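You operate a simulated robot arm through the tools that you are given. There is no shell and no other tool. Be economical: measure what you need, move in short steps, check, and stop when the job is done.

You are at the controls of a simulated robot arm. One attempt, no reset.

## Task
Close the air board: shut its three valves, vent it, dials A and C down to 3 bar.
Fine: vent after the valves are shut, till the branch needles stand at zero; the couplers stay in their sockets, dial B stays.

The check looks at the end state, three seconds after you hand in, the way a careful person would. Anything else that was tipped, shoved, dropped, spilled or broken makes it a failure.

## Robot
A 7-joint arm with a two-finger parallel gripper, hanging from a carriage that runs on a rail from [-0.484, 0] to [1.796, 0.001] (x, y) and turns from -10.455 to 1.536 rad about z. Base frame: it is fixed where the carriage stands at the start and does not move with it; the origin is on the floor, on the carriage's upright axis, x ahead of it, y to its left, z up; the surface under the hand at the start is at about z = 0.8. Units: m, rad, N and s.
With the tool pointing down near the work surface it reaches from about 0.2 to 0.68 m from the robot's upright axis, wherever it stands. Its first joint turns from -2.897 to 2.897 rad. Places, roughly: Branch A gauge [0.5, 0, 1.1]; Branch B gauge [0.5, 0.2, 1.1]; Branch C gauge [0.5, 0.4, 1.1]; left pressure dial [0.6, 0.1, 0.9]; left valve handle [0.6, 0, 0.9]; middle pressure dial [0.6, 0.3, 0.9]; middle valve handle [0.6, 0.2, 0.9]; right pressure dial [0.6, 0.5, 0.9]; right valve handle [0.6, 0.4, 0.9]. Payload 3.91 kg.
Tool frame: the origin (TCP) lies between the finger pads and is the grasp point; the fingertips stand 0.03 m ahead of it; z points along the fingers, y is the line along which they close. The gripper opens to 0.11 m. The fingers are 0.02 m wide and 0.01 m thick; the gripper's body (0.048 by 0.112 m) begins 0.055 m behind the TCP.
Orientation is told as [roll, pitch, yaw] about the base's x, y, z axes, in that order, counted from this pose: with the fingers straight down and closing along the base's y, the tool's x points along the base's -x, its y along +y and its z along -z.

## Interface
- The arm moves only by the tool arm_command. Its argument "plan" is a list of rows, each a list of 3 entries, a list of its own where there are three numbers: the shift along the base's x, y, z in units of 300 mm (1.0 is 300 mm), then the turn, a rotation vector about the base's x, y, z in units of 180 degrees (1.0 is 180 degrees), then the closure, from 0 (fully open) to 1 (shut). In form: [[[x, y, z], [ax, ay, az], hand], ...]. A call has 1 to 10 rows; each row is the pose to reach, as a shift and turn from the pose commanded when the call began. A call with a number of a shift or a turn outside -1 to 1 is refused whole. A row lasts 0.2 s, in which the tool goes at most 0.05 m and 0.15 rad; a call with a longer step from one row to the next is refused whole, and so is a gripper value outside its range. A pose out of reach is approached as far as the arm can. The call stops where the force on the tool passes 50 N (or 10 N more than at its start, if that is more) or the arm is blocked; 0.2 s more then pass. Each finger travels about 0.108 m/s and halts on what it meets, pressing with about 41 N; the grip force reading is that of the motor and also rises with nothing between the fingers. The clock runs only during rows and for 0.2 s after the last one: add rows that repeat a pose to give the fingers time. It gives the time, the measured TCP pose, the force on the tool (base axes), the opening and the grip force at its end, in the units of the frame above (readings bear some noise), with the torque about the TCP (base axes, N m) and any sound that the robot's microphone picked up, and new pictures: "show" is both (left out), scene, wrist or none.
- Cameras (640 x 400 px; columns grow to the right, rows downward): "scene" is now at [0.2439, 0.0499, 1.4858]; the picture's right is [0.56, -0.83, 0.00], its down [-0.71, -0.48, -0.52] and it looks along [0.43, 0.29, -0.86] (base axes); focal length 284 px, centre (320, 200). "wrist" rides on the gripper at [0.072, 0.017, -0.103] in the tool frame; the picture's right is [-0.23, 0.97, 0.00], its down [-0.76, -0.18, -0.62] and it looks along [-0.61, -0.14, 0.78] (tool axes); focal length 222 px, centre (320, 200). There is no depth. A picture from a camera that has moved, and an enlarged one, comes with that camera's place and axes in the base frame and with its lens. The place of the scene camera against the robot may be out by one fixed shift of up to 0.025 m in any direction.
- move_column(by): slides the trunk up (or, below 0, down) by that many m; the arm and the scene camera ride with it, the base frame stays. It gives what a move gives, with no picture.
- base_move(legs): drives the robot by 1 to 6 legs, each [ahead, left, turn to the left] in m, m and rad, along the robot's own axes; the way and the turn of a leg run together, so that a leg with both is an arc; at most 1.5 m and 3.142 rad a leg. The arm and the cameras ride along, it lands a little off, and it stops where it bumps. It keeps to its track: a leg is cut to what the track allows. It gives what a move gives, and a new picture of the scene camera.
- turn_head(pan, tilt): turns the head with the scene camera to pan (to the left, within 2.705 rad either way) and tilt (down, from -0.506 to 1.204), counted from straight ahead of the robot. It gives what a move gives, and a new picture of the scene camera.
- enlarge(camera, box): a new picture of the part [left, top, right, bottom] of that camera's present view, enlarged. It takes no simulated time.
- job_done(): hands the job in; it is judged then, once.

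Work in short steps. Places have to be worked out from the pictures, the camera data and where the tool is seen: move nearer, look again, correct. Check each grasp and each placing, and mend what went wrong. You have 120 turns and 260 pictures in all, those below and enlarged ones among them. Open the gripper and draw the arm clear of the work before you hand the job in, unless the task says otherwise; then end with one line.

The tools are called after "Emit:" as a command line: name --argument value ..., lists and objects as JSON in quotes. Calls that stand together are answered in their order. arm_command: Moves the arm, as the interface text tells. Its arguments: {"type":"object","properties":{"plan":{"type":"array","items":{"type":"array"}},"show":{"type":"string","enum":["both","scene","wrist","none"]}},"required":["plan"]} The other tools are called the same way: move_column (by) slides the trunk up or down; base_move (legs) drives the base; turn_head (pan, tilt) turns the head that bears the scene camera; enlarge (camera, box) takes an enlarged picture of a part of a camera's view; job_done () hands the job in.

At the start:

```text
time: 0.0
eef_pos: [0.5394, 0.0511, 1.1944]
orientation: [-0.001, -0.001, 0.001]
contact_force: [-0.2, 0.0, 0.9]
wrist_torque: [-0.05, -0.03, -0.01]
gripper_width: 0.1098
gripper_force: 0.2
trunk travel left (down, up): [-0.175, 0.405]
robot x, y, heading: [-0.0001, 0.0004, -0.002]
head pan, tilt: [0.59, 1.03]
```

scene: 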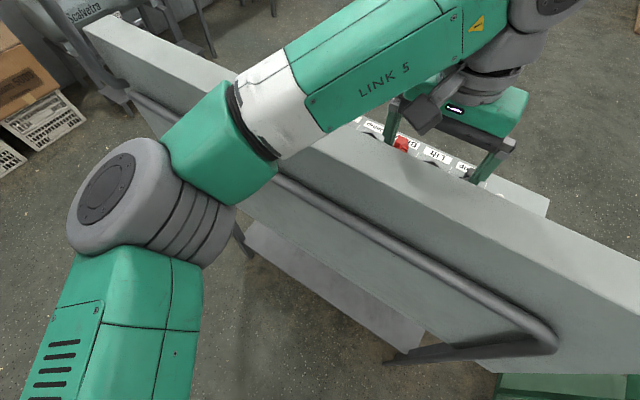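
wrist: 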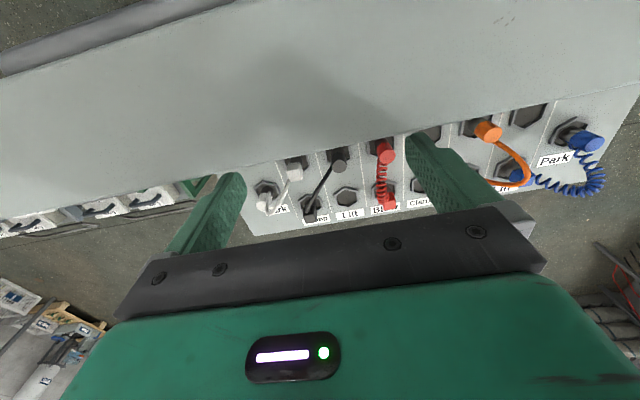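

The board seems to be on the far side of the slab (facing +x). I look around before moving anything.

Emit:
turn_head --pan 0.2 --tilt 0.5

Emit:
enlarge --camera "wrist" --box '[150, 60, 640, 260]'

```text
time: 0.9
eef_pos: [0.5415, 0.0506, 1.1932]
orientation: [0.0, 0.0, 0.0]
contact_force: [0.1, -0.2, -0.2]
wrist_torque: [0.02, 0.03, 0.0]
gripper_width: 0.1097
gripper_force: 0.1
trunk travel left (down, up): [-0.175, 0.405]
robot x, y, heading: [0.0002, -0.0013, -0.002]
head pan, tilt: [0.201, 0.499]
camera scene: at [0.2767, 0.0304, 1.5288], right [0.2, -0.98, 0.0], down [-0.47, -0.1, -0.88], along [0.86, 0.18, -0.48], focal length 284 px, centre (320, 200)
```

scene: 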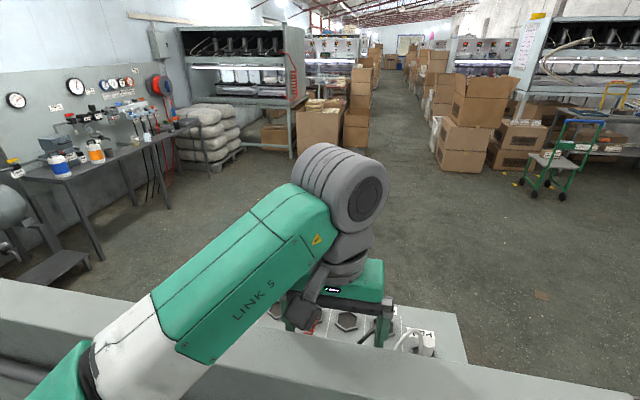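

```text
1.31 times, centred on (395, 160) of wrist
camera zoom: at [0.469, 0.068, 1.297], right [0.23, 0.97, 0.0], down [0.76, -0.18, 0.62], along [0.61, -0.14, -0.78], focal length 290 px, centre (222, 252)
```

zoom: 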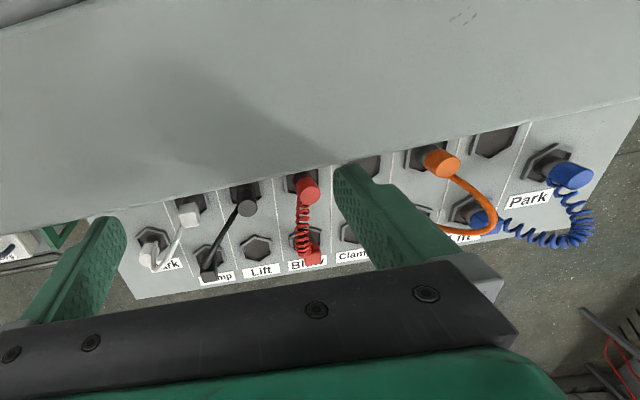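

I look around for the robot's own body, the slab's extent and its height.

Emit:
turn_head --pan 1.3 --tilt 0.7

Emit:
turn_head --pan -1.0 --tilt 0.8

```text
time: 2.3
eef_pos: [0.5414, 0.0503, 1.195]
orientation: [0.0, 0.0, 0.0]
contact_force: [0.3, -1.2, 0.4]
wrist_torque: [0.0, -0.01, 0.01]
gripper_width: 0.1099
gripper_force: 0.0
trunk travel left (down, up): [-0.175, 0.405]
robot x, y, heading: [0.0005, -0.0013, -0.002]
head pan, tilt: [1.3, 0.7]
camera scene: at [0.2104, 0.0941, 1.5112], right [0.96, -0.27, 0.0], down [-0.17, -0.62, -0.77], along [0.2, 0.74, -0.64], focal length 284 px, centre (320, 200)
```

scene: 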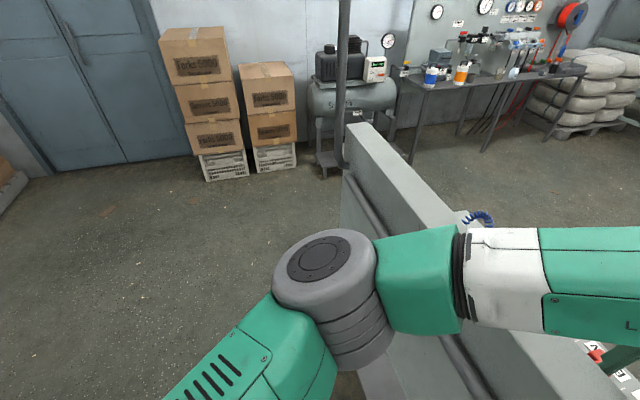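

```text
time: 4.4
eef_pos: [0.5411, 0.0501, 1.1933]
orientation: [-0.001, 0.0, 0.0]
contact_force: [0.6, 0.5, 0.3]
wrist_torque: [0.03, 0.0, -0.01]
gripper_width: 0.1099
gripper_force: 0.1
trunk travel left (down, up): [-0.175, 0.405]
robot x, y, heading: [0.0012, 0.0059, 0.003]
head pan, tilt: [-1.0, 0.799]
camera scene: at [0.2312, -0.0556, 1.5029], right [-0.84, -0.54, 0.0], down [-0.39, 0.6, -0.7], along [0.38, -0.59, -0.72], focal length 284 px, centre (320, 200)
```

scene: 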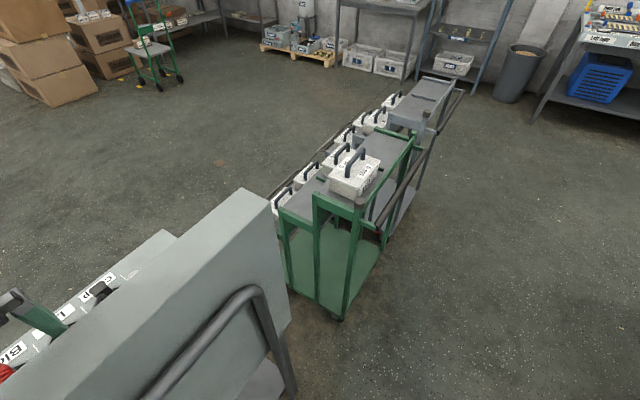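

I raise the trunk fully, to carry the arm over the slab.

Emit:
move_column --by 0.4

Emit:
turn_head --pan 0.4 --tilt 1.1

```text
time: 8.2
eef_pos: [0.541, 0.051, 1.5949]
orientation: [0.0, 0.0, -0.002]
contact_force: [0.0, -0.1, -0.1]
wrist_torque: [-0.04, 0.01, 0.03]
gripper_width: 0.1102
gripper_force: 0.1
trunk travel left (down, up): [-0.575, 0.005]
robot x, y, heading: [0.0025, 0.0011, 0.001]
head pan, tilt: [-1.0, 0.799]
```

```text
time: 9.8
eef_pos: [0.5416, 0.0511, 1.5945]
orientation: [0.0, 0.001, -0.001]
contact_force: [0.0, -0.6, -0.3]
wrist_torque: [-0.01, 0.01, -0.03]
gripper_width: 0.1099
gripper_force: 0.0
trunk travel left (down, up): [-0.575, 0.005]
robot x, y, heading: [0.0019, 0.003, -0.001]
head pan, tilt: [0.4, 1.1]
camera scene: at [0.2458, 0.0368, 1.8812], right [0.39, -0.92, 0.0], down [-0.82, -0.35, -0.45], along [0.42, 0.18, -0.89], focal length 284 px, centre (320, 200)
```

scene: 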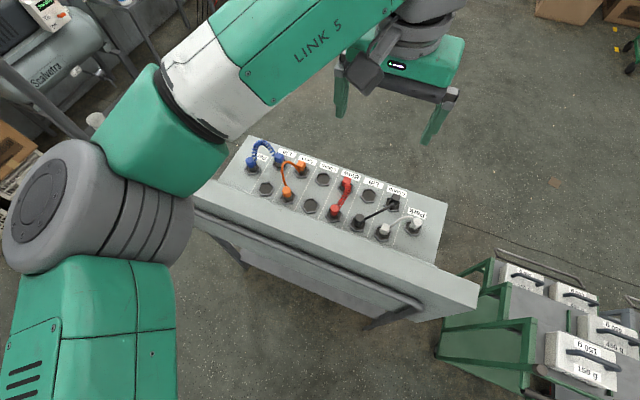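

The arm hangs clear above the slab; I drive over it along the rail.

Emit:
base_move --legs '[[0.6, 0, 0], [0.55, 0, 0]]'

```text
time: 15.9
eef_pos: [1.6926, 0.0497, 1.5934]
orientation: [0.001, 0.002, -0.004]
contact_force: [-0.3, 0.4, 0.4]
wrist_torque: [0.04, -0.01, 0.03]
gripper_width: 0.11
gripper_force: 0.1
trunk travel left (down, up): [-0.575, 0.005]
robot x, y, heading: [1.1521, 0.0032, -0.004]
head pan, tilt: [0.4, 1.1]
camera scene: at [1.3975, 0.0364, 1.8812], right [0.39, -0.92, 0.0], down [-0.82, -0.34, -0.45], along [0.42, 0.18, -0.89], focal length 284 px, centre (320, 200)
```

scene: 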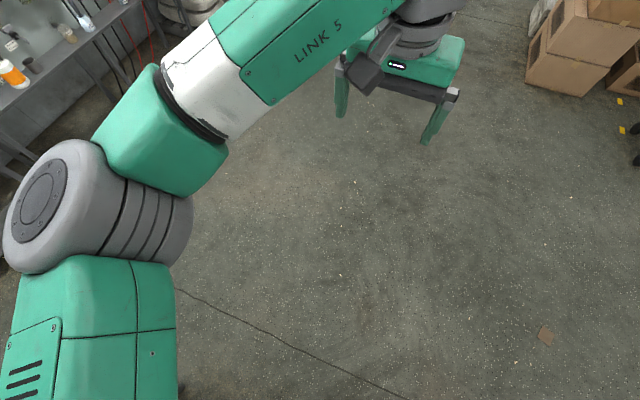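

Over the slab; now I turn round to the right and face the board.

Emit:
base_move --legs '[[0, 0, -1.571], [0, 0, -1.571]]'

Emit:
turn_head --pan -0.3 --tilt 0.85

```text
time: 23.9
eef_pos: [0.6117, -0.0581, 1.5934]
orientation: [-0.001, 0.0, -3.125]
contact_force: [0.3, -0.7, 0.9]
wrist_torque: [0.03, -0.03, -0.01]
gripper_width: 0.11
gripper_force: 0.0
trunk travel left (down, up): [-0.575, 0.005]
robot x, y, heading: [1.15, -0.0017, -3.126]
head pan, tilt: [0.4, 1.1]
camera scene: at [0.8816, -0.016, 1.8812], right [-0.4, 0.91, 0.0], down [0.81, 0.36, -0.45], along [-0.42, -0.18, -0.89], focal length 284 px, centre (320, 200)
```

scene: 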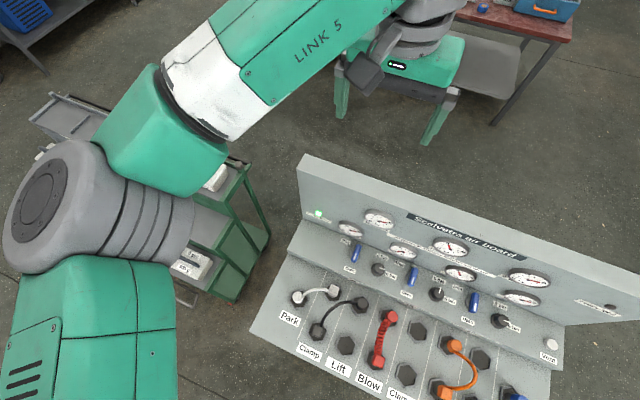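

```text
time: 25.0
eef_pos: [0.6115, -0.0584, 1.594]
orientation: [0.0, 0.0, -3.126]
contact_force: [0.4, -0.2, -0.4]
wrist_torque: [-0.01, -0.01, 0.03]
gripper_width: 0.1101
gripper_force: 0.1
trunk travel left (down, up): [-0.575, 0.005]
robot x, y, heading: [1.1502, 0.0011, -3.129]
head pan, tilt: [-0.3, 0.85]
camera scene: at [0.8643, 0.0314, 1.8989], right [0.28, 0.96, 0.0], down [0.72, -0.21, -0.66], along [-0.63, 0.18, -0.75], focal length 284 px, centre (320, 200)
```

scene: 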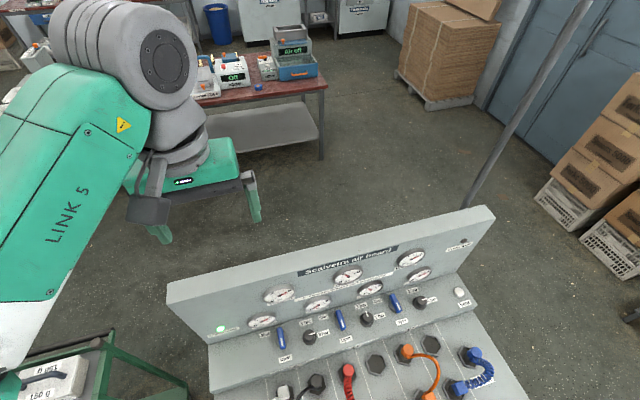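

The board is in full view. I enlarge it to read it.

Emit:
enlarge --camera "scene" --box '[200, 240, 360, 400]'

Emit:
enlarge --camera "scene" --box '[340, 220, 500, 380]'

```text
2.50 times, centred on (280, 320) of scene
camera zoom: at [0.8643, 0.0314, 1.8989], right [0.28, 0.96, 0.0], down [0.72, -0.21, -0.66], along [-0.63, 0.18, -0.75], focal length 710 px, centre (420, -100)
```

zoom: 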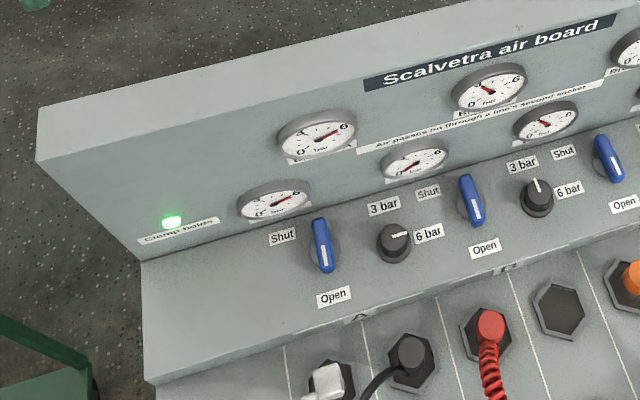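

```text
2.50 times, centred on (420, 300) of scene
camera zoom: at [0.8643, 0.0314, 1.8989], right [0.28, 0.96, 0.0], down [0.72, -0.21, -0.66], along [-0.63, 0.18, -0.75], focal length 710 px, centre (70, -50)
```

zoom: 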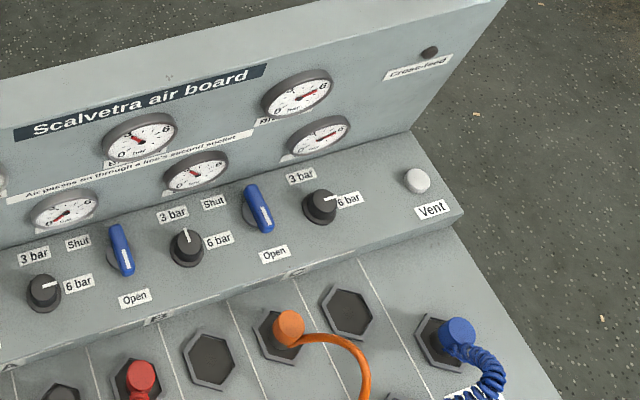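

I take a wrist picture with a null row.

Emit:
arm_command --plan '[[[0, 0, 0], [0, 0, 0], 0]]' --show "wrist"

```text
time: 25.4
eef_pos: [0.6118, -0.0587, 1.5933]
orientation: [0.001, 0.0, -3.125]
contact_force: [-0.1, 0.3, 0.4]
wrist_torque: [-0.02, 0.02, -0.02]
gripper_width: 0.1101
gripper_force: 0.0
trunk travel left (down, up): [-0.575, 0.005]
robot x, y, heading: [1.1494, 0.002, -3.124]
head pan, tilt: [-0.3, 0.85]
camera wrist: at [0.6848, -0.074, 1.697], right [-0.21, -0.98, 0.0], down [-0.76, 0.17, 0.62], along [-0.61, 0.13, -0.78], focal length 222 px, centre (320, 200)
```

wrist: 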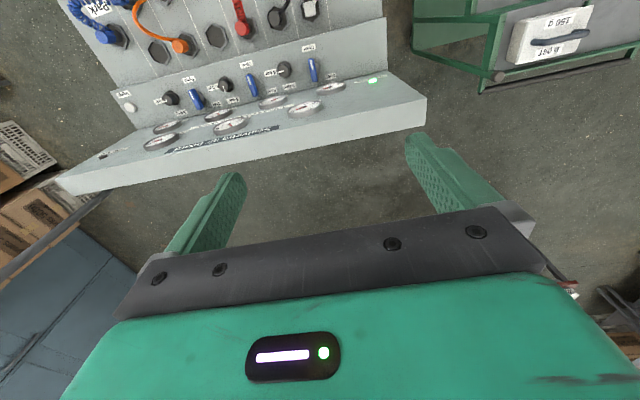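

I enlarge the board in the wrist view for triangulation.

Emit:
enlarge --camera "wrist" --box '[60, 40, 260, 165]'

Emit:
enlarge --camera "wrist" --box '[200, 20, 400, 145]'

```text
3.20 times, centred on (160, 102) of wrist
camera zoom: at [0.6848, -0.074, 1.697], right [-0.21, -0.98, 0.0], down [-0.76, 0.17, 0.62], along [-0.61, 0.13, -0.78], focal length 711 px, centre (832, 512)
```

zoom: 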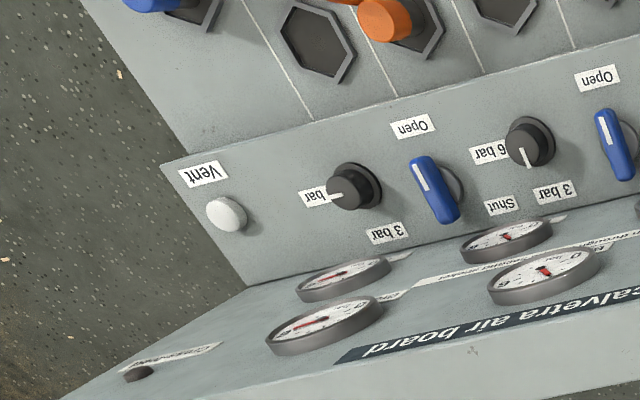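

```text
3.20 times, centred on (300, 82) of wrist
camera zoom: at [0.6848, -0.074, 1.697], right [-0.21, -0.98, 0.0], down [-0.76, 0.17, 0.62], along [-0.61, 0.13, -0.78], focal length 711 px, centre (384, 576)
```

zoom: 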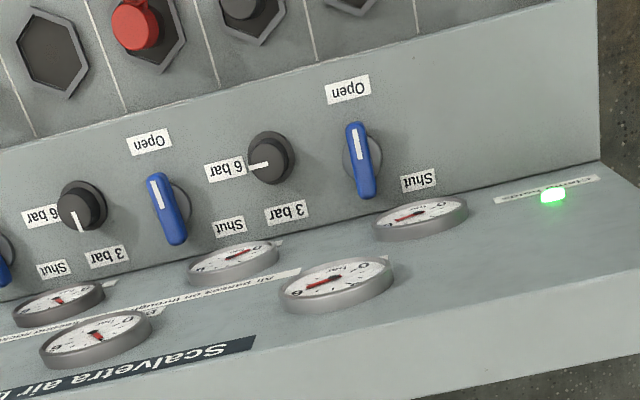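

I shift the tool back, right and down for a closer second wrist view.

Emit:
arm_command --plan '[[[0.12, 0.06, -0.05], [0, 0, 0], 0], [[0.24, 0.12, -0.1], [0, 0, 0], 0], [[0.36, 0.18, -0.15], [0, 0, 0], 0], [[0.48, 0.24, -0.2], [0, 0, 0], 0], [[0.56, 0.3, -0.3], [0, 0, 0], 0], [[0.6, 0.4, -0.4], [0, 0, 0], 0], [[0.6, 0.5, -0.5], [0, 0, 0], 0], [[0.6, 0.6, -0.6], [0, 0, 0], 0], [[0.6, 0.7, -0.7], [0, 0, 0], 0], [[0.6, 0.7, -0.7], [0, 0, 0], 0]]' --show "both"

```text
time: 27.6
eef_pos: [0.7915, 0.153, 1.3833]
orientation: [-0.001, 0.002, -3.124]
contact_force: [-0.3, 0.6, -0.8]
wrist_torque: [0.0, 0.02, -0.02]
gripper_width: 0.1099
gripper_force: 0.1
trunk travel left (down, up): [-0.575, 0.005]
robot x, y, heading: [1.1525, 0.0021, -3.125]
head pan, tilt: [-0.3, 0.85]
camera scene: at [0.8643, 0.0315, 1.8989], right [0.28, 0.96, 0.0], down [0.72, -0.21, -0.66], along [-0.63, 0.18, -0.75], focal length 284 px, centre (320, 200)
camera wrist: at [0.8644, 0.1372, 1.4855], right [-0.21, -0.98, 0.0], down [-0.76, 0.17, 0.62], along [-0.61, 0.13, -0.78], focal length 222 px, centre (320, 200)
```

scene: 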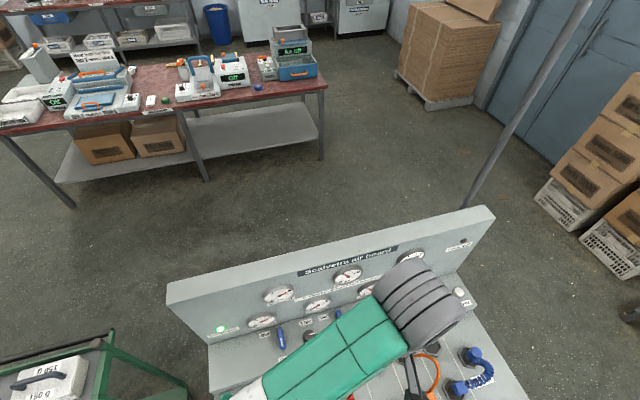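
wrist: 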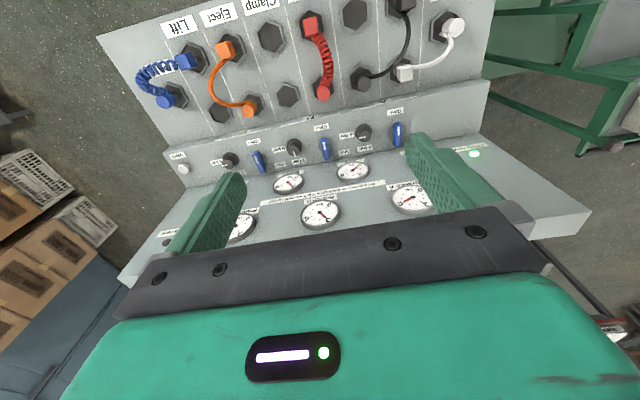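

I enlarge the control strip and gauges in this view.

Emit:
enlarge --camera "wrist" --box '[160, 90, 320, 190]'

Emit:
enlarge --camera "wrist" --box '[290, 80, 450, 180]'

```text
4.00 times, centred on (240, 140) of wrist
camera zoom: at [0.8644, 0.1372, 1.4855], right [-0.21, -0.98, 0.0], down [-0.76, 0.17, 0.62], along [-0.61, 0.13, -0.78], focal length 888 px, centre (640, 440)
```

zoom: 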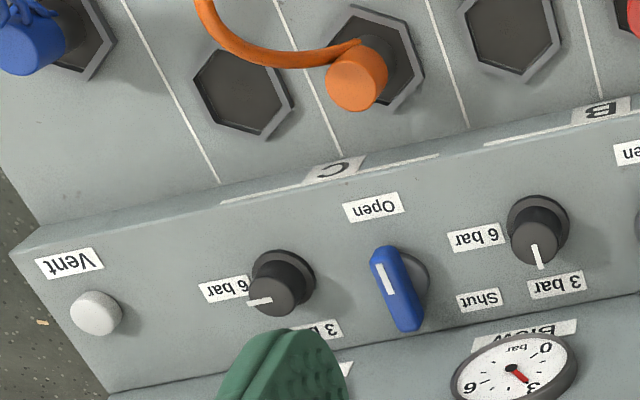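

```text
4.00 times, centred on (370, 130) of wrist
camera zoom: at [0.8644, 0.1372, 1.4855], right [-0.21, -0.98, 0.0], down [-0.76, 0.17, 0.62], along [-0.61, 0.13, -0.78], focal length 888 px, centre (120, 480)
```

zoom: 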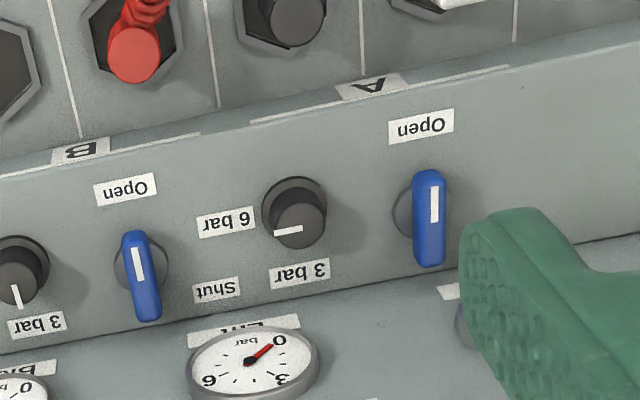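

Triangulated from the two wrist views: the control shelf is horizontal at z≈0.851. Levers are at about (0.572, −0.028/0.182/0.393), dials (0.588, 0.065/0.276/0.487), vent (0.60, 0.636), gauge wall at x≈0.515. I drive closer.

Emit:
base_move --legs '[[0.19, 0, 0]]'

Emit:
arm_command --plan '[[[0.05, -0.1, 0], [0, 0.04, 0], 0.5], [[0.1, -0.2, 0], [0, 0.0833, 0], 1], [[0.14, -0.3, 0], [0, 0.0833, 0], 1], [[0.18, -0.4, 0], [0, 0.0833, 0], 1], [[0.18, -0.47, 0], [0, 0.0833, 0], 1], [[0.18, -0.47, 0], [0, 0.0833, 0], 1]]' --show "both"

```text
time: 29.2
eef_pos: [0.6001, 0.152, 1.382]
orientation: [0.0, 0.0, -3.124]
contact_force: [-0.1, 1.2, 0.6]
wrist_torque: [0.04, 0.0, 0.0]
gripper_width: 0.11
gripper_force: 0.1
trunk travel left (down, up): [-0.575, 0.005]
robot x, y, heading: [0.9622, -0.0036, -3.125]
head pan, tilt: [-0.3, 0.85]
camera scene: at [0.6741, 0.0312, 1.8989], right [0.28, 0.96, 0.0], down [0.72, -0.21, -0.66], along [-0.63, 0.18, -0.75], focal length 284 px, centre (320, 200)
```

scene: 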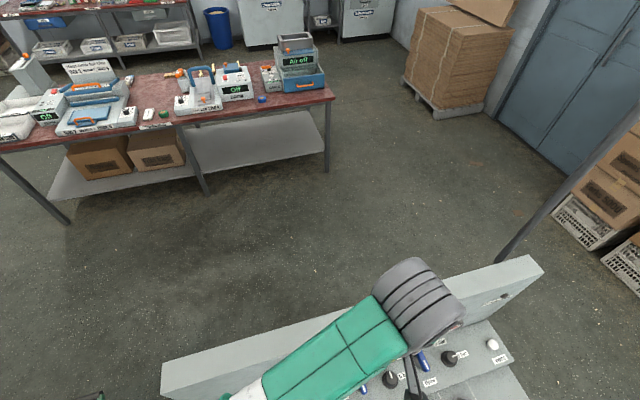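

```text
time: 30.6
eef_pos: [0.6477, 0.0115, 1.3806]
orientation: [-0.005, -0.261, -3.125]
contact_force: [-0.3, -0.6, -0.7]
wrist_torque: [-0.02, -0.01, 0.02]
gripper_width: 0.0
gripper_force: 38.1
out of reach, approached as far as the arm can: row 4, 5, 6
trunk travel left (down, up): [-0.575, 0.005]
robot x, y, heading: [0.9624, 0.0006, -3.126]
head pan, tilt: [-0.3, 0.85]
camera scene: at [0.6741, 0.0312, 1.8989], right [0.28, 0.96, 0.0], down [0.72, -0.21, -0.66], along [-0.63, 0.18, -0.75], focal length 284 px, centre (320, 200)
camera wrist: at [0.7439, -0.0042, 1.4612], right [-0.2, -0.98, 0.05], down [-0.58, 0.17, 0.8], along [-0.79, 0.13, -0.6], focal length 222 px, centre (320, 200)
```

scene: 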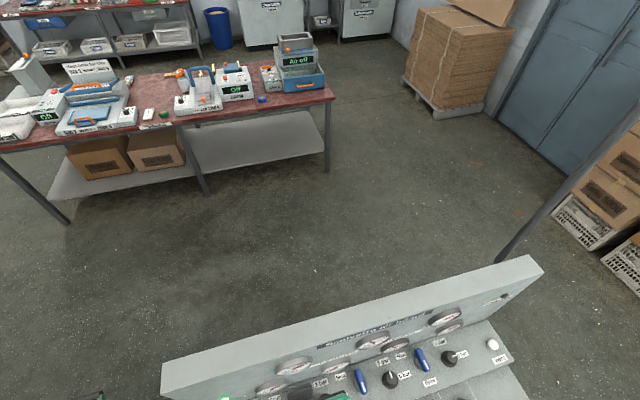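
wrist: 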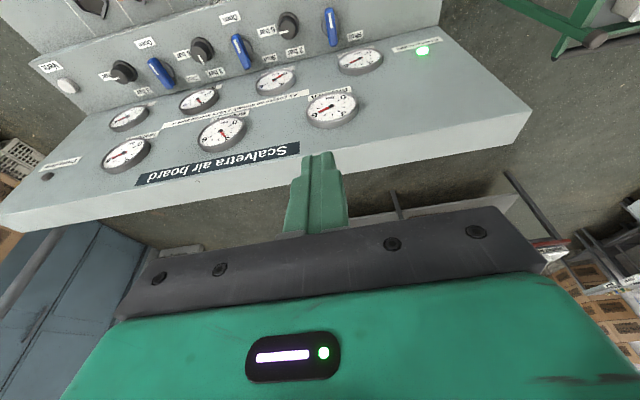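

Clear of the wall; I lower the trunk by 0.25 m and look.

Emit:
move_column --by -0.25

Emit:
turn_head --pan 0.5 --tilt 1.0

```text
time: 33.1
eef_pos: [0.6467, 0.0107, 1.1317]
orientation: [-0.004, -0.261, -3.124]
contact_force: [0.3, 0.1, 0.5]
wrist_torque: [0.01, 0.03, 0.01]
gripper_width: 0.0001
gripper_force: 37.9
trunk travel left (down, up): [-0.325, 0.255]
robot x, y, heading: [0.9631, 0.0013, -3.126]
head pan, tilt: [-0.3, 0.85]
```

```text
time: 34.3
eef_pos: [0.6467, 0.0113, 1.13]
orientation: [-0.006, -0.261, -3.124]
contact_force: [0.1, -0.4, -0.2]
wrist_torque: [0.01, 0.0, -0.01]
gripper_width: 0.0
gripper_force: 37.1
trunk travel left (down, up): [-0.325, 0.255]
robot x, y, heading: [0.9582, 0.0002, -3.126]
head pan, tilt: [0.499, 1.0]
camera scene: at [0.6885, -0.025, 1.6378], right [-0.49, 0.87, 0.0], down [0.73, 0.41, -0.54], along [-0.47, -0.27, -0.84], focal length 284 px, centre (320, 200)
```

scene: 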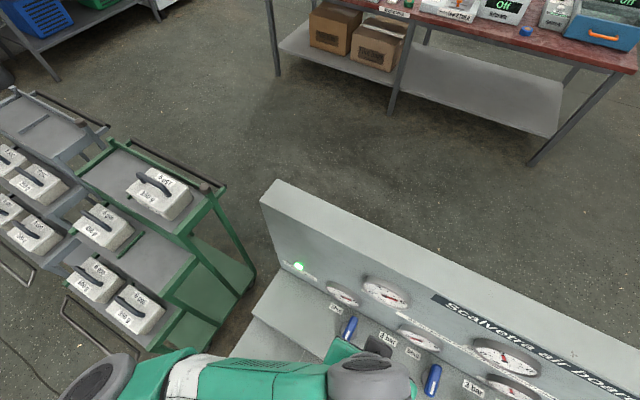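

I check the elbow's clearance from the trolley.

Emit:
turn_head --pan 1.0 --tilt 1.1

```text
time: 35.2
eef_pos: [0.6469, 0.0109, 1.1314]
orientation: [-0.006, -0.261, -3.124]
contact_force: [0.2, 0.4, -0.3]
wrist_torque: [-0.02, 0.01, 0.05]
gripper_width: 0.0
gripper_force: 37.3
trunk travel left (down, up): [-0.325, 0.255]
robot x, y, heading: [0.961, -0.0002, -3.123]
head pan, tilt: [1.0, 1.1]
camera scene: at [0.7159, -0.0444, 1.6312], right [-0.85, 0.53, 0.0], down [0.47, 0.76, -0.45], along [-0.24, -0.39, -0.89], focal length 284 px, centre (320, 200)
```

scene: 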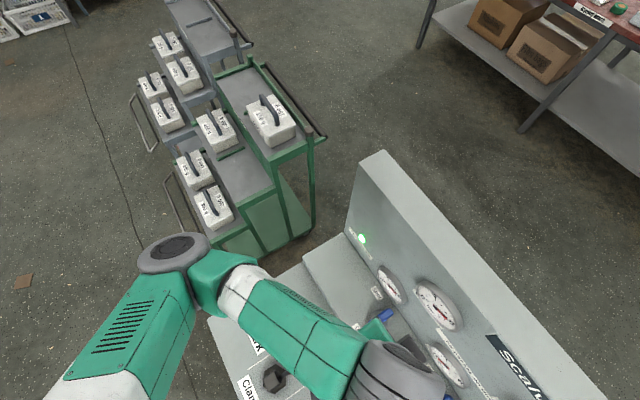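

The trolley stands close to the elbow's left, so I'd rather lower with the arm than the trunk. I go down to z≈0.98 beside lever A.

Emit:
arm_command --plan '[[[-0.02, -0.01, -0.1], [0, 0, 0], 1], [[-0.04, -0.02, -0.2], [0, 0, 0], 1], [[-0.06, -0.02, -0.3], [0, 0, 0], 1], [[-0.08, -0.02, -0.4], [0, 0, 0], 1], [[-0.1, -0.02, -0.5], [0, 0, 0], 1], [[-0.1, -0.02, -0.5], [0, 0, 0], 1]]' --show "both"

```text
time: 36.6
eef_pos: [0.6163, 0.0063, 0.9812]
orientation: [-0.004, -0.261, -3.125]
contact_force: [-0.2, -0.2, 0.8]
wrist_torque: [0.05, -0.01, -0.02]
gripper_width: 0.0
gripper_force: 38.0
trunk travel left (down, up): [-0.325, 0.255]
robot x, y, heading: [0.9626, 0.0002, -3.126]
head pan, tilt: [1.0, 1.1]
camera scene: at [0.716, -0.0444, 1.6312], right [-0.85, 0.53, 0.0], down [0.47, 0.76, -0.45], along [-0.24, -0.39, -0.89], focal length 284 px, centre (320, 200)
camera wrist: at [0.7145, -0.0096, 1.0616], right [-0.2, -0.98, 0.05], down [-0.58, 0.17, 0.8], along [-0.79, 0.13, -0.6], focal length 222 px, centre (320, 200)
```

scene: 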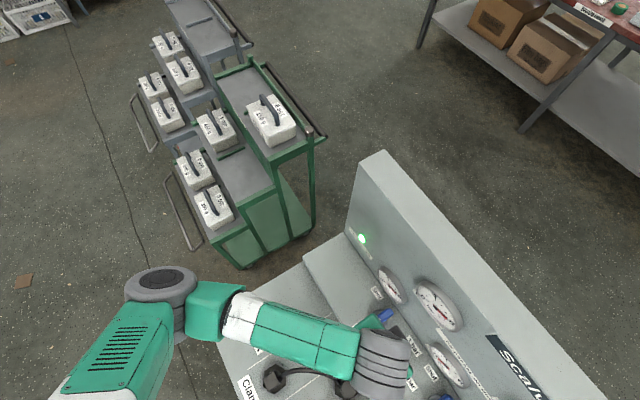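
wrist: 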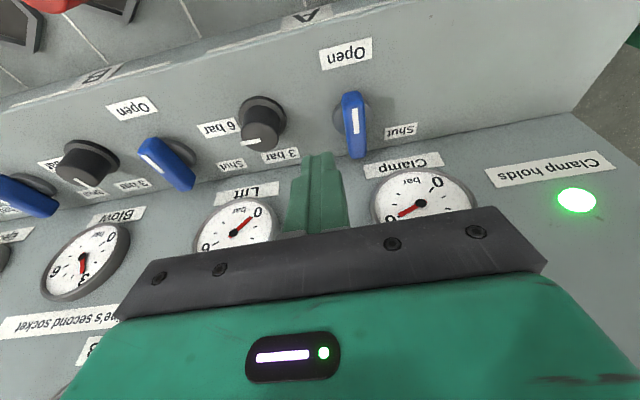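

Lever A runs x 0.544–0.616 at y≈−0.026. I lower the closed fingertips to its +y side, near the Open end.

Emit:
arm_command --plan '[[[-0.02, 0.0, -0.1], [0, 0, 0], 1], [[-0.035, 0.0, -0.2], [0, 0, 0], 1], [[-0.035, 0.0, -0.28], [0, 0, 0], 1], [[-0.035, 0.0, -0.28], [0, 0, 0], 1]]' --show "wrist"

```text
time: 37.6
eef_pos: [0.6069, 0.0041, 0.8959]
orientation: [-0.003, -0.261, -3.124]
contact_force: [-0.1, 0.2, 0.2]
wrist_torque: [0.02, 0.03, -0.02]
gripper_width: 0.0
gripper_force: 38.0
trunk travel left (down, up): [-0.325, 0.255]
robot x, y, heading: [0.9599, 0.0044, -3.124]
head pan, tilt: [1.0, 1.1]
camera wrist: at [0.7037, -0.0093, 0.977], right [-0.2, -0.98, 0.05], down [-0.58, 0.17, 0.8], along [-0.79, 0.13, -0.6], focal length 222 px, centre (320, 200)
```

wrist: 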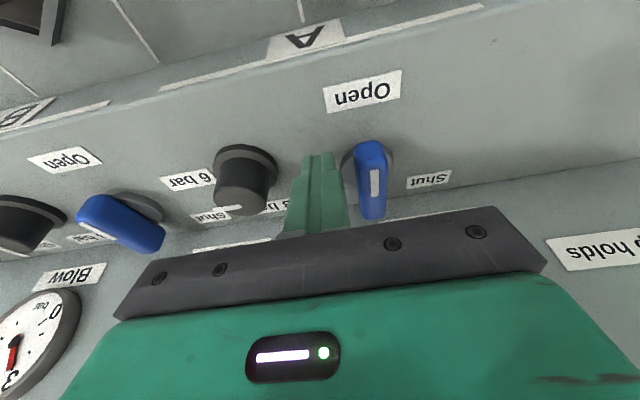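

The fingertips stand just right of lever A. I sweep it a quarter turn toward Shut.

Emit:
arm_command --plan '[[[0.005, -0.05, 0], [0, 0, 0], 1], [[0.018, -0.085, 0], [0, 0, 0], 1], [[0.025, -0.115, 0], [0, 0, 0], 1], [[0.022, -0.145, 0], [0, 0, 0], 1], [[0.012, -0.17, 0], [0, 0, 0], 1], [[0.0, -0.185, 0], [0, 0, 0], 1], [[-0.01, -0.19, 0], [0, 0, 0], 1]]' --show "wrist"

```text
time: 39.2
eef_pos: [0.6023, -0.0532, 0.8963]
orientation: [-0.003, -0.26, -3.123]
contact_force: [0.6, 0.3, -0.1]
wrist_torque: [-0.02, -0.03, 0.01]
gripper_width: 0.0
gripper_force: 37.9
trunk travel left (down, up): [-0.325, 0.255]
robot x, y, heading: [0.9611, -0.0025, -3.121]
head pan, tilt: [1.0, 1.1]
camera wrist: at [0.7003, -0.0676, 0.9774], right [-0.2, -0.98, 0.06], down [-0.58, 0.17, 0.8], along [-0.79, 0.13, -0.6], focal length 222 px, centre (320, 200)
```

wrist: 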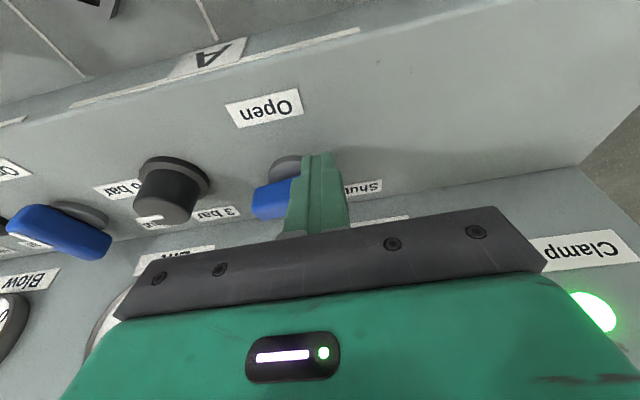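

The lever swung. I lift to see its position.

Emit:
arm_command --plan '[[[0.02, 0.0, 0.08], [0, 0, 0], 1], [[0.04, 0.05, 0.2], [0, 0, 0], 1], [[0.05, 0.15, 0.3], [0, 0, 0], 1], [[0.05, 0.2, 0.3], [0, 0, 0], 1]]' --show "wrist"

```text
time: 40.2
eef_pos: [0.6184, 0.0067, 0.9883]
orientation: [-0.005, -0.262, -3.126]
contact_force: [-0.2, 0.1, -1.0]
wrist_torque: [-0.01, -0.02, -0.01]
gripper_width: 0.0
gripper_force: 37.7
trunk travel left (down, up): [-0.325, 0.255]
robot x, y, heading: [0.9617, -0.001, -3.126]
head pan, tilt: [1.0, 1.1]
camera wrist: at [0.7158, -0.007, 1.068], right [-0.2, -0.98, 0.06], down [-0.58, 0.17, 0.8], along [-0.79, 0.13, -0.6], focal length 222 px, centre (320, 200)
```

wrist: 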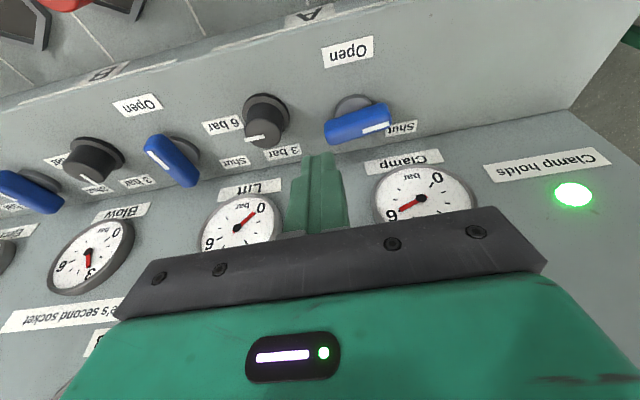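

Lever A now points along −y at ~88°, by the Shut side. I give it a light extra nudge to find out whether it's on its stop.

Emit:
arm_command --plan '[[[0.0, -0.08, 0], [0, 0, 0], 1], [[0.0, -0.18, -0.1], [0, 0, 0], 1], [[0.0, -0.19, -0.22], [0, 0, 0], 1], [[0.0, -0.19, -0.305], [0, 0, 0], 1], [[-0.03, -0.19, -0.305], [0, 0, 0], 1], [[-0.05, -0.19, -0.305], [0, 0, 0], 1], [[-0.058, -0.19, -0.305], [0, 0, 0], 1], [[-0.066, -0.19, -0.305], [0, 0, 0], 1], [[-0.066, -0.19, -0.305], [0, 0, 0], 1]]' --show "wrist"

```text
time: 42.2
eef_pos: [0.5987, -0.0489, 0.8956]
orientation: [-0.004, -0.26, -3.123]
contact_force: [2.9, -0.7, 0.4]
wrist_torque: [0.0, -0.05, 0.04]
gripper_width: 0.0
gripper_force: 37.7
trunk travel left (down, up): [-0.325, 0.255]
robot x, y, heading: [0.9587, 0.0022, -3.124]
head pan, tilt: [1.0, 1.1]
camera wrist: at [0.6962, -0.0641, 0.9755], right [-0.2, -0.98, 0.05], down [-0.58, 0.17, 0.8], along [-0.79, 0.13, -0.6], focal length 222 px, centre (320, 200)
```

wrist: 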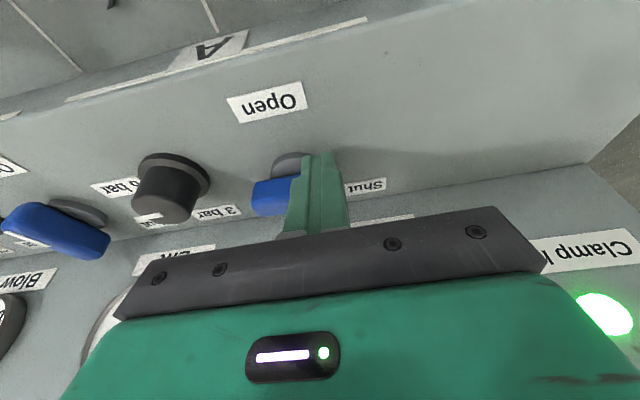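

2.9 N only; a little more push to see if force builds.

Emit:
arm_command --plan '[[[-0.007, 0, 0], [0, 0, 0], 1], [[-0.014, 0, 0], [0, 0, 0], 1]]' --show "none"

Emit:
arm_command --plan '[[[0.04, 0.0, 0.0], [0, 0, 0], 1], [[0.06, 0.0, 0.1], [0, 0, 0], 1], [[0.06, 0.1, 0.25], [0, 0, 0], 1], [[0.06, 0.2, 0.35], [0, 0, 0], 1]]' --show "wrist"

```text
time: 42.8
eef_pos: [0.5987, -0.0485, 0.8942]
orientation: [-0.004, -0.256, -3.125]
contact_force: [20.8, -0.3, 7.7]
wrist_torque: [0.0, -0.41, -0.04]
gripper_width: 0.0
gripper_force: 38.0
trunk travel left (down, up): [-0.325, 0.255]
robot x, y, heading: [0.9625, 0.0002, -3.124]
head pan, tilt: [1.0, 1.1]
```

```text
refused: row 3 steps farther than a row can; nothing moved
```

20.8 N with no motion: lever A is on its stop, shut. I lift and go over beside lever B.

Emit:
arm_command --plan '[[[0.05, 0.0, 0.0], [0, 0, 0], 1], [[0.06, 0.02, 0.1], [0, 0, 0], 1], [[0.06, 0.1, 0.22], [0, 0, 0], 1], [[0.06, 0.23, 0.29], [0, 0, 0], 1], [[0.06, 0.38, 0.29], [0, 0, 0], 1], [[0.06, 0.53, 0.29], [0, 0, 0], 1], [[0.06, 0.68, 0.29], [0, 0, 0], 1], [[0.06, 0.8, 0.29], [0, 0, 0], 1], [[0.06, 0.87, 0.29], [0, 0, 0], 1], [[0.06, 0.87, 0.29], [0, 0, 0], 1]]' --show "wrist"

```text
time: 45.0
eef_pos: [0.6117, 0.2124, 0.9824]
orientation: [-0.003, -0.26, -3.123]
contact_force: [0.3, -0.4, -0.1]
wrist_torque: [-0.03, -0.02, -0.01]
gripper_width: 0.0003
gripper_force: 37.8
trunk travel left (down, up): [-0.325, 0.255]
robot x, y, heading: [0.9654, 0.0002, -3.123]
head pan, tilt: [1.0, 1.1]
camera wrist: at [0.7094, 0.1974, 1.0625], right [-0.2, -0.98, 0.06], down [-0.58, 0.17, 0.8], along [-0.79, 0.13, -0.6], focal length 222 px, centre (320, 200)
```

wrist: 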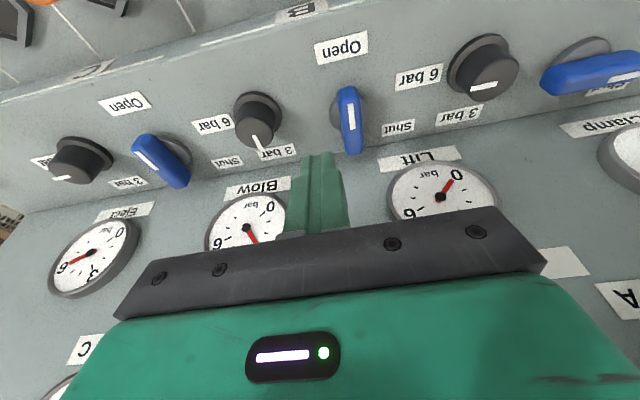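

Lever B's centre is ≈(0.583, 0.185). I descend on its right and repeat the same sweep with the final seat.

Emit:
arm_command --plan '[[[-0.01, 0.01, -0.14], [0, 0, 0], 1], [[-0.01, 0.01, -0.287], [0, 0, 0], 1], [[-0.01, 0.01, -0.287], [0, 0, 0], 1], [[-0.003, -0.04, -0.287], [0, 0, 0], 1], [[0.01, -0.08, -0.287], [0, 0, 0], 1], [[0.015, -0.11, -0.287], [0, 0, 0], 1], [[0.01, -0.145, -0.287], [0, 0, 0], 1], [[0.0, -0.17, -0.287], [0, 0, 0], 1], [[-0.015, -0.18, -0.287], [0, 0, 0], 1], [[-0.03, -0.18, -0.287], [0, 0, 0], 1]]' --show "wrist"

```text
time: 47.2
eef_pos: [0.6034, 0.159, 0.8959]
orientation: [-0.006, -0.259, -3.125]
contact_force: [0.3, 0.3, 0.2]
wrist_torque: [-0.02, 0.07, -0.03]
gripper_width: 0.0003
gripper_force: 37.8
trunk travel left (down, up): [-0.325, 0.255]
robot x, y, heading: [0.9627, -0.0008, -3.125]
head pan, tilt: [1.0, 1.1]
camera wrist: at [0.7006, 0.1431, 0.9765], right [-0.2, -0.98, 0.05], down [-0.58, 0.16, 0.8], along [-0.79, 0.13, -0.6], focal length 222 px, centre (320, 200)
```

wrist: 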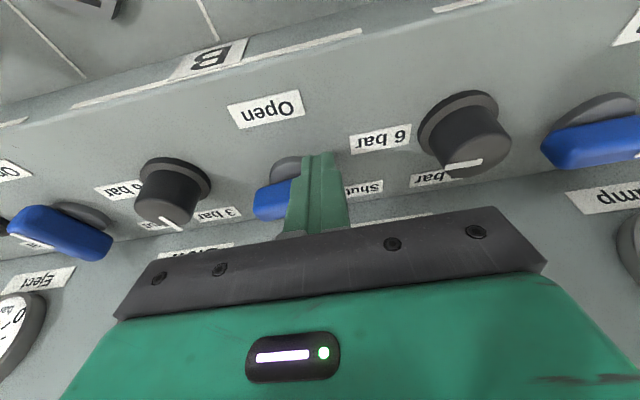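

Nearly there; I nudge toward −x until it meets the stop.

Emit:
arm_command --plan '[[[-0.01, 0.005, 0], [0, 0, 0], 1], [[-0.018, 0.005, 0], [0, 0, 0], 1], [[-0.025, 0.005, 0], [0, 0, 0], 1], [[-0.025, 0.005, 0], [0, 0, 0], 1]]' --show "none"

```text
time: 48.2
eef_pos: [0.5988, 0.159, 0.8956]
orientation: [-0.005, -0.257, -3.126]
contact_force: [14.1, -1.2, 5.8]
wrist_torque: [-0.01, -0.32, -0.03]
gripper_width: 0.0
gripper_force: 37.5
trunk travel left (down, up): [-0.325, 0.255]
robot x, y, heading: [0.9642, -0.0017, -3.125]
head pan, tilt: [1.0, 1.1]
```

Lever B is on its stop at the same x as A. On to lever C.

Emit:
arm_command --plan '[[[0.05, 0.0, 0.0], [0, 0, 0], 1], [[0.055, 0.02, 0.1], [0, 0, 0], 1], [[0.055, 0.1, 0.22], [0, 0, 0], 1], [[0.055, 0.23, 0.29], [0, 0, 0], 1], [[0.055, 0.38, 0.29], [0, 0, 0], 1], [[0.055, 0.53, 0.29], [0, 0, 0], 1], [[0.055, 0.68, 0.29], [0, 0, 0], 1], [[0.055, 0.8, 0.29], [0, 0, 0], 1], [[0.055, 0.88, 0.29], [0, 0, 0], 1], [[0.055, 0.88, 0.29], [0, 0, 0], 1]]' --show "both"

```text
time: 50.4
eef_pos: [0.6125, 0.4246, 0.9841]
orientation: [-0.006, -0.26, -3.125]
contact_force: [0.5, 0.0, -0.4]
wrist_torque: [-0.02, -0.02, -0.03]
gripper_width: 0.0
gripper_force: 37.9
trunk travel left (down, up): [-0.325, 0.255]
robot x, y, heading: [0.9611, 0.0008, -3.127]
head pan, tilt: [1.0, 1.1]
camera scene: at [0.716, -0.0442, 1.6312], right [-0.85, 0.53, 0.0], down [0.47, 0.76, -0.45], along [-0.24, -0.39, -0.89], focal length 284 px, centre (320, 200)
camera wrist: at [0.7088, 0.4093, 1.0634], right [-0.2, -0.98, 0.05], down [-0.58, 0.16, 0.8], along [-0.79, 0.13, -0.6], focal length 222 px, centre (320, 200)
```

scene: 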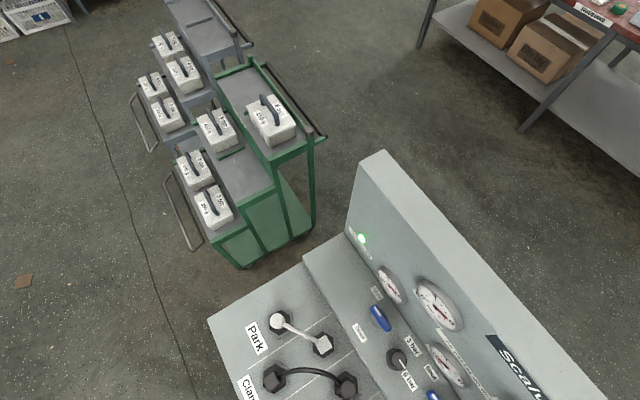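
wrist: 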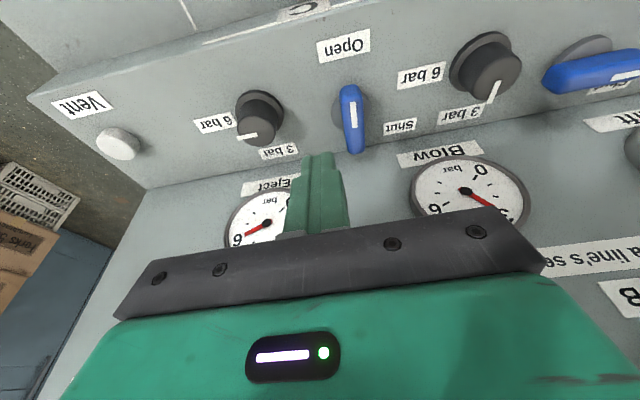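

Same relative view as for B; I repeat the sweep on lever C with the seat included.

Emit:
arm_command --plan '[[[-0.012, 0.0, -0.14], [0, 0, 0], 1], [[-0.012, 0.0, -0.29], [0, 0, 0], 1], [[-0.012, 0.0, -0.29], [0, 0, 0], 1], [[-0.005, -0.05, -0.29], [0, 0, 0], 1], [[0.008, -0.09, -0.29], [0, 0, 0], 1], [[0.013, -0.12, -0.29], [0, 0, 0], 1], [[0.007, -0.155, -0.29], [0, 0, 0], 1], [[-0.003, -0.18, -0.29], [0, 0, 0], 1], [[-0.018, -0.19, -0.29], [0, 0, 0], 1], [[-0.035, -0.19, -0.29], [0, 0, 0], 1]]' --show "wrist"

Emit:
arm_command --plan '[[[-0.01, 0.005, 0], [0, 0, 0], 1], [[-0.018, 0.005, 0], [0, 0, 0], 1], [[-0.025, 0.005, 0], [0, 0, 0], 1], [[-0.025, 0.005, 0], [0, 0, 0], 1]]' --show "none"

```text
time: 52.6
eef_pos: [0.6011, 0.3642, 0.8967]
orientation: [-0.004, -0.261, -3.124]
contact_force: [-0.5, 0.9, 0.0]
wrist_torque: [-0.02, -0.03, 0.03]
gripper_width: 0.0
gripper_force: 37.7
trunk travel left (down, up): [-0.325, 0.255]
robot x, y, heading: [0.9593, 0.0039, -3.124]
head pan, tilt: [1.0, 1.1]
camera wrist: at [0.6989, 0.3508, 0.9764], right [-0.2, -0.98, 0.05], down [-0.58, 0.16, 0.8], along [-0.79, 0.13, -0.6], focal length 222 px, centre (320, 200)
```

wrist: 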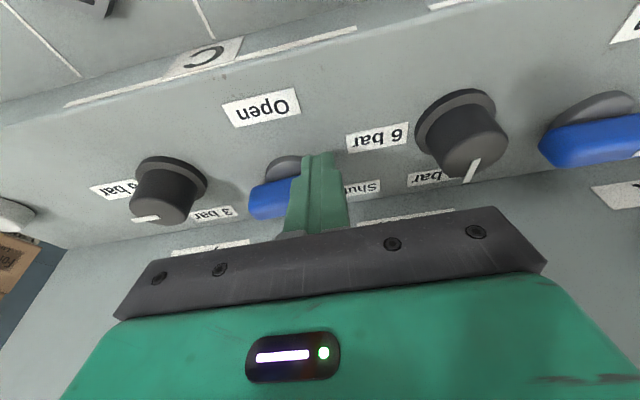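

```text
time: 53.6
eef_pos: [0.5982, 0.3689, 0.8953]
orientation: [-0.004, -0.256, -3.126]
contact_force: [17.0, -0.1, 6.3]
wrist_torque: [-0.12, -0.33, -0.03]
gripper_width: 0.0
gripper_force: 37.8
trunk travel left (down, up): [-0.325, 0.255]
robot x, y, heading: [0.9622, 0.001, -3.127]
head pan, tilt: [1.0, 1.1]
```

Lever C is seated on its stop too. Now I lift, open part way and stand above dial C.

Emit:
arm_command --plan '[[[0.05, 0.0, 0.0], [0, 0, 0], 1], [[0.05, 0.02, 0.12], [0, 0, 0], 0.8], [[0.05, 0.1, 0.25], [0, 0, 0], 0.5], [[0.04, 0.23, 0.29], [0, 0, 0], 0.36], [[0.03, 0.38, 0.29], [0, 0, 0], 0.36], [[0.03, 0.39, 0.29], [0, 0, 0], 0.36], [[0.03, 0.39, 0.29], [0, 0, 0], 0.36]]' --show "wrist"

```text
time: 55.2
eef_pos: [0.6031, 0.4846, 0.9831]
orientation: [-0.004, -0.26, -3.124]
contact_force: [0.1, 0.5, 0.1]
wrist_torque: [-0.01, -0.01, -0.01]
gripper_width: 0.0705
gripper_force: 0.0
trunk travel left (down, up): [-0.325, 0.255]
robot x, y, heading: [0.9647, -0.001, -3.126]
head pan, tilt: [1.0, 1.1]
camera wrist: at [0.7005, 0.4698, 1.0636], right [-0.2, -0.98, 0.05], down [-0.58, 0.16, 0.8], along [-0.79, 0.13, -0.6], focal length 222 px, centre (320, 200)
```

wrist: 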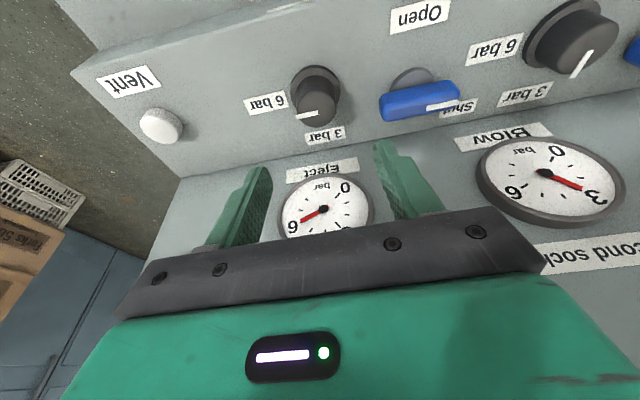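

Dial C's centre measures ≈(0.590, 0.4845). I pre-turn the hand −25° and lower it astride the knob.

Emit:
arm_command --plan '[[[-0.01, 0, 0], [0, 0, -0.046], 0.36], [[-0.02, -0.004, 0], [0, 0, -0.093], 0.36], [[-0.025, -0.008, -0.05], [0, 0, -0.139], 0.36], [[-0.025, -0.008, -0.15], [0, 0, -0.139], 0.36], [[-0.025, -0.008, -0.25], [0, 0, -0.139], 0.36], [[-0.025, -0.008, -0.295], [0, 0, -0.139], 0.36], [[-0.025, -0.008, -0.295], [0, 0, -0.139], 0.36]]' --show "wrist"

```text
time: 56.8
eef_pos: [0.5966, 0.4822, 0.8942]
orientation: [-0.003, -0.258, 2.723]
contact_force: [0.2, 0.4, 0.2]
wrist_torque: [-0.01, 0.0, -0.02]
gripper_width: 0.0703
gripper_force: 0.0
trunk travel left (down, up): [-0.325, 0.255]
robot x, y, heading: [0.9613, -0.0013, -3.124]
head pan, tilt: [1.0, 1.1]
camera wrist: at [0.6777, 0.4279, 0.975], right [-0.6, -0.8, 0.05], down [-0.45, 0.39, 0.8], along [-0.66, 0.45, -0.6], focal length 222 px, centre (320, 200)
```

wrist: 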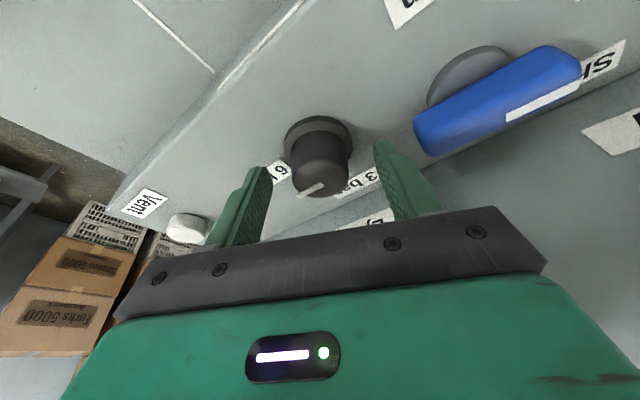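

The knob lies between the fingers. I close on it.

Emit:
arm_command --plan '[[[0, 0, 0], [0, 0, 0], 0.8], [[0, 0, 0], [0, 0, 0], 0.8], [[0, 0, 0], [0, 0, 0], 0.8]]' --show "wrist"

```text
time: 57.6
eef_pos: [0.5954, 0.4824, 0.8941]
orientation: [-0.004, -0.261, 2.724]
contact_force: [-0.7, 2.1, -1.7]
wrist_torque: [0.0, 0.13, -0.02]
gripper_width: 0.0365
gripper_force: 45.3
trunk travel left (down, up): [-0.325, 0.255]
robot x, y, heading: [0.9635, -0.0004, -3.123]
head pan, tilt: [1.0, 1.1]
camera wrist: at [0.6776, 0.4279, 0.9752], right [-0.6, -0.8, 0.05], down [-0.45, 0.39, 0.8], along [-0.66, 0.45, -0.6], focal length 222 px, centre (320, 200)
```

wrist: 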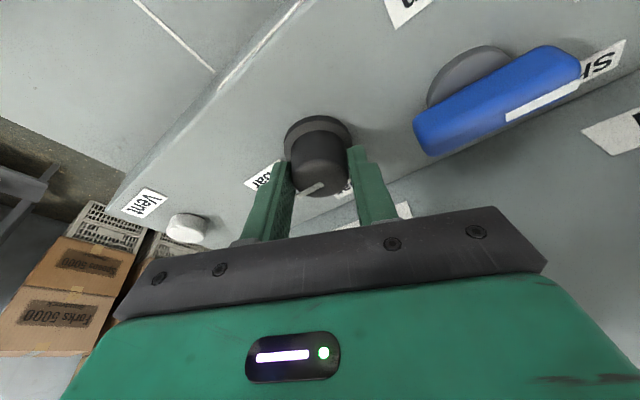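

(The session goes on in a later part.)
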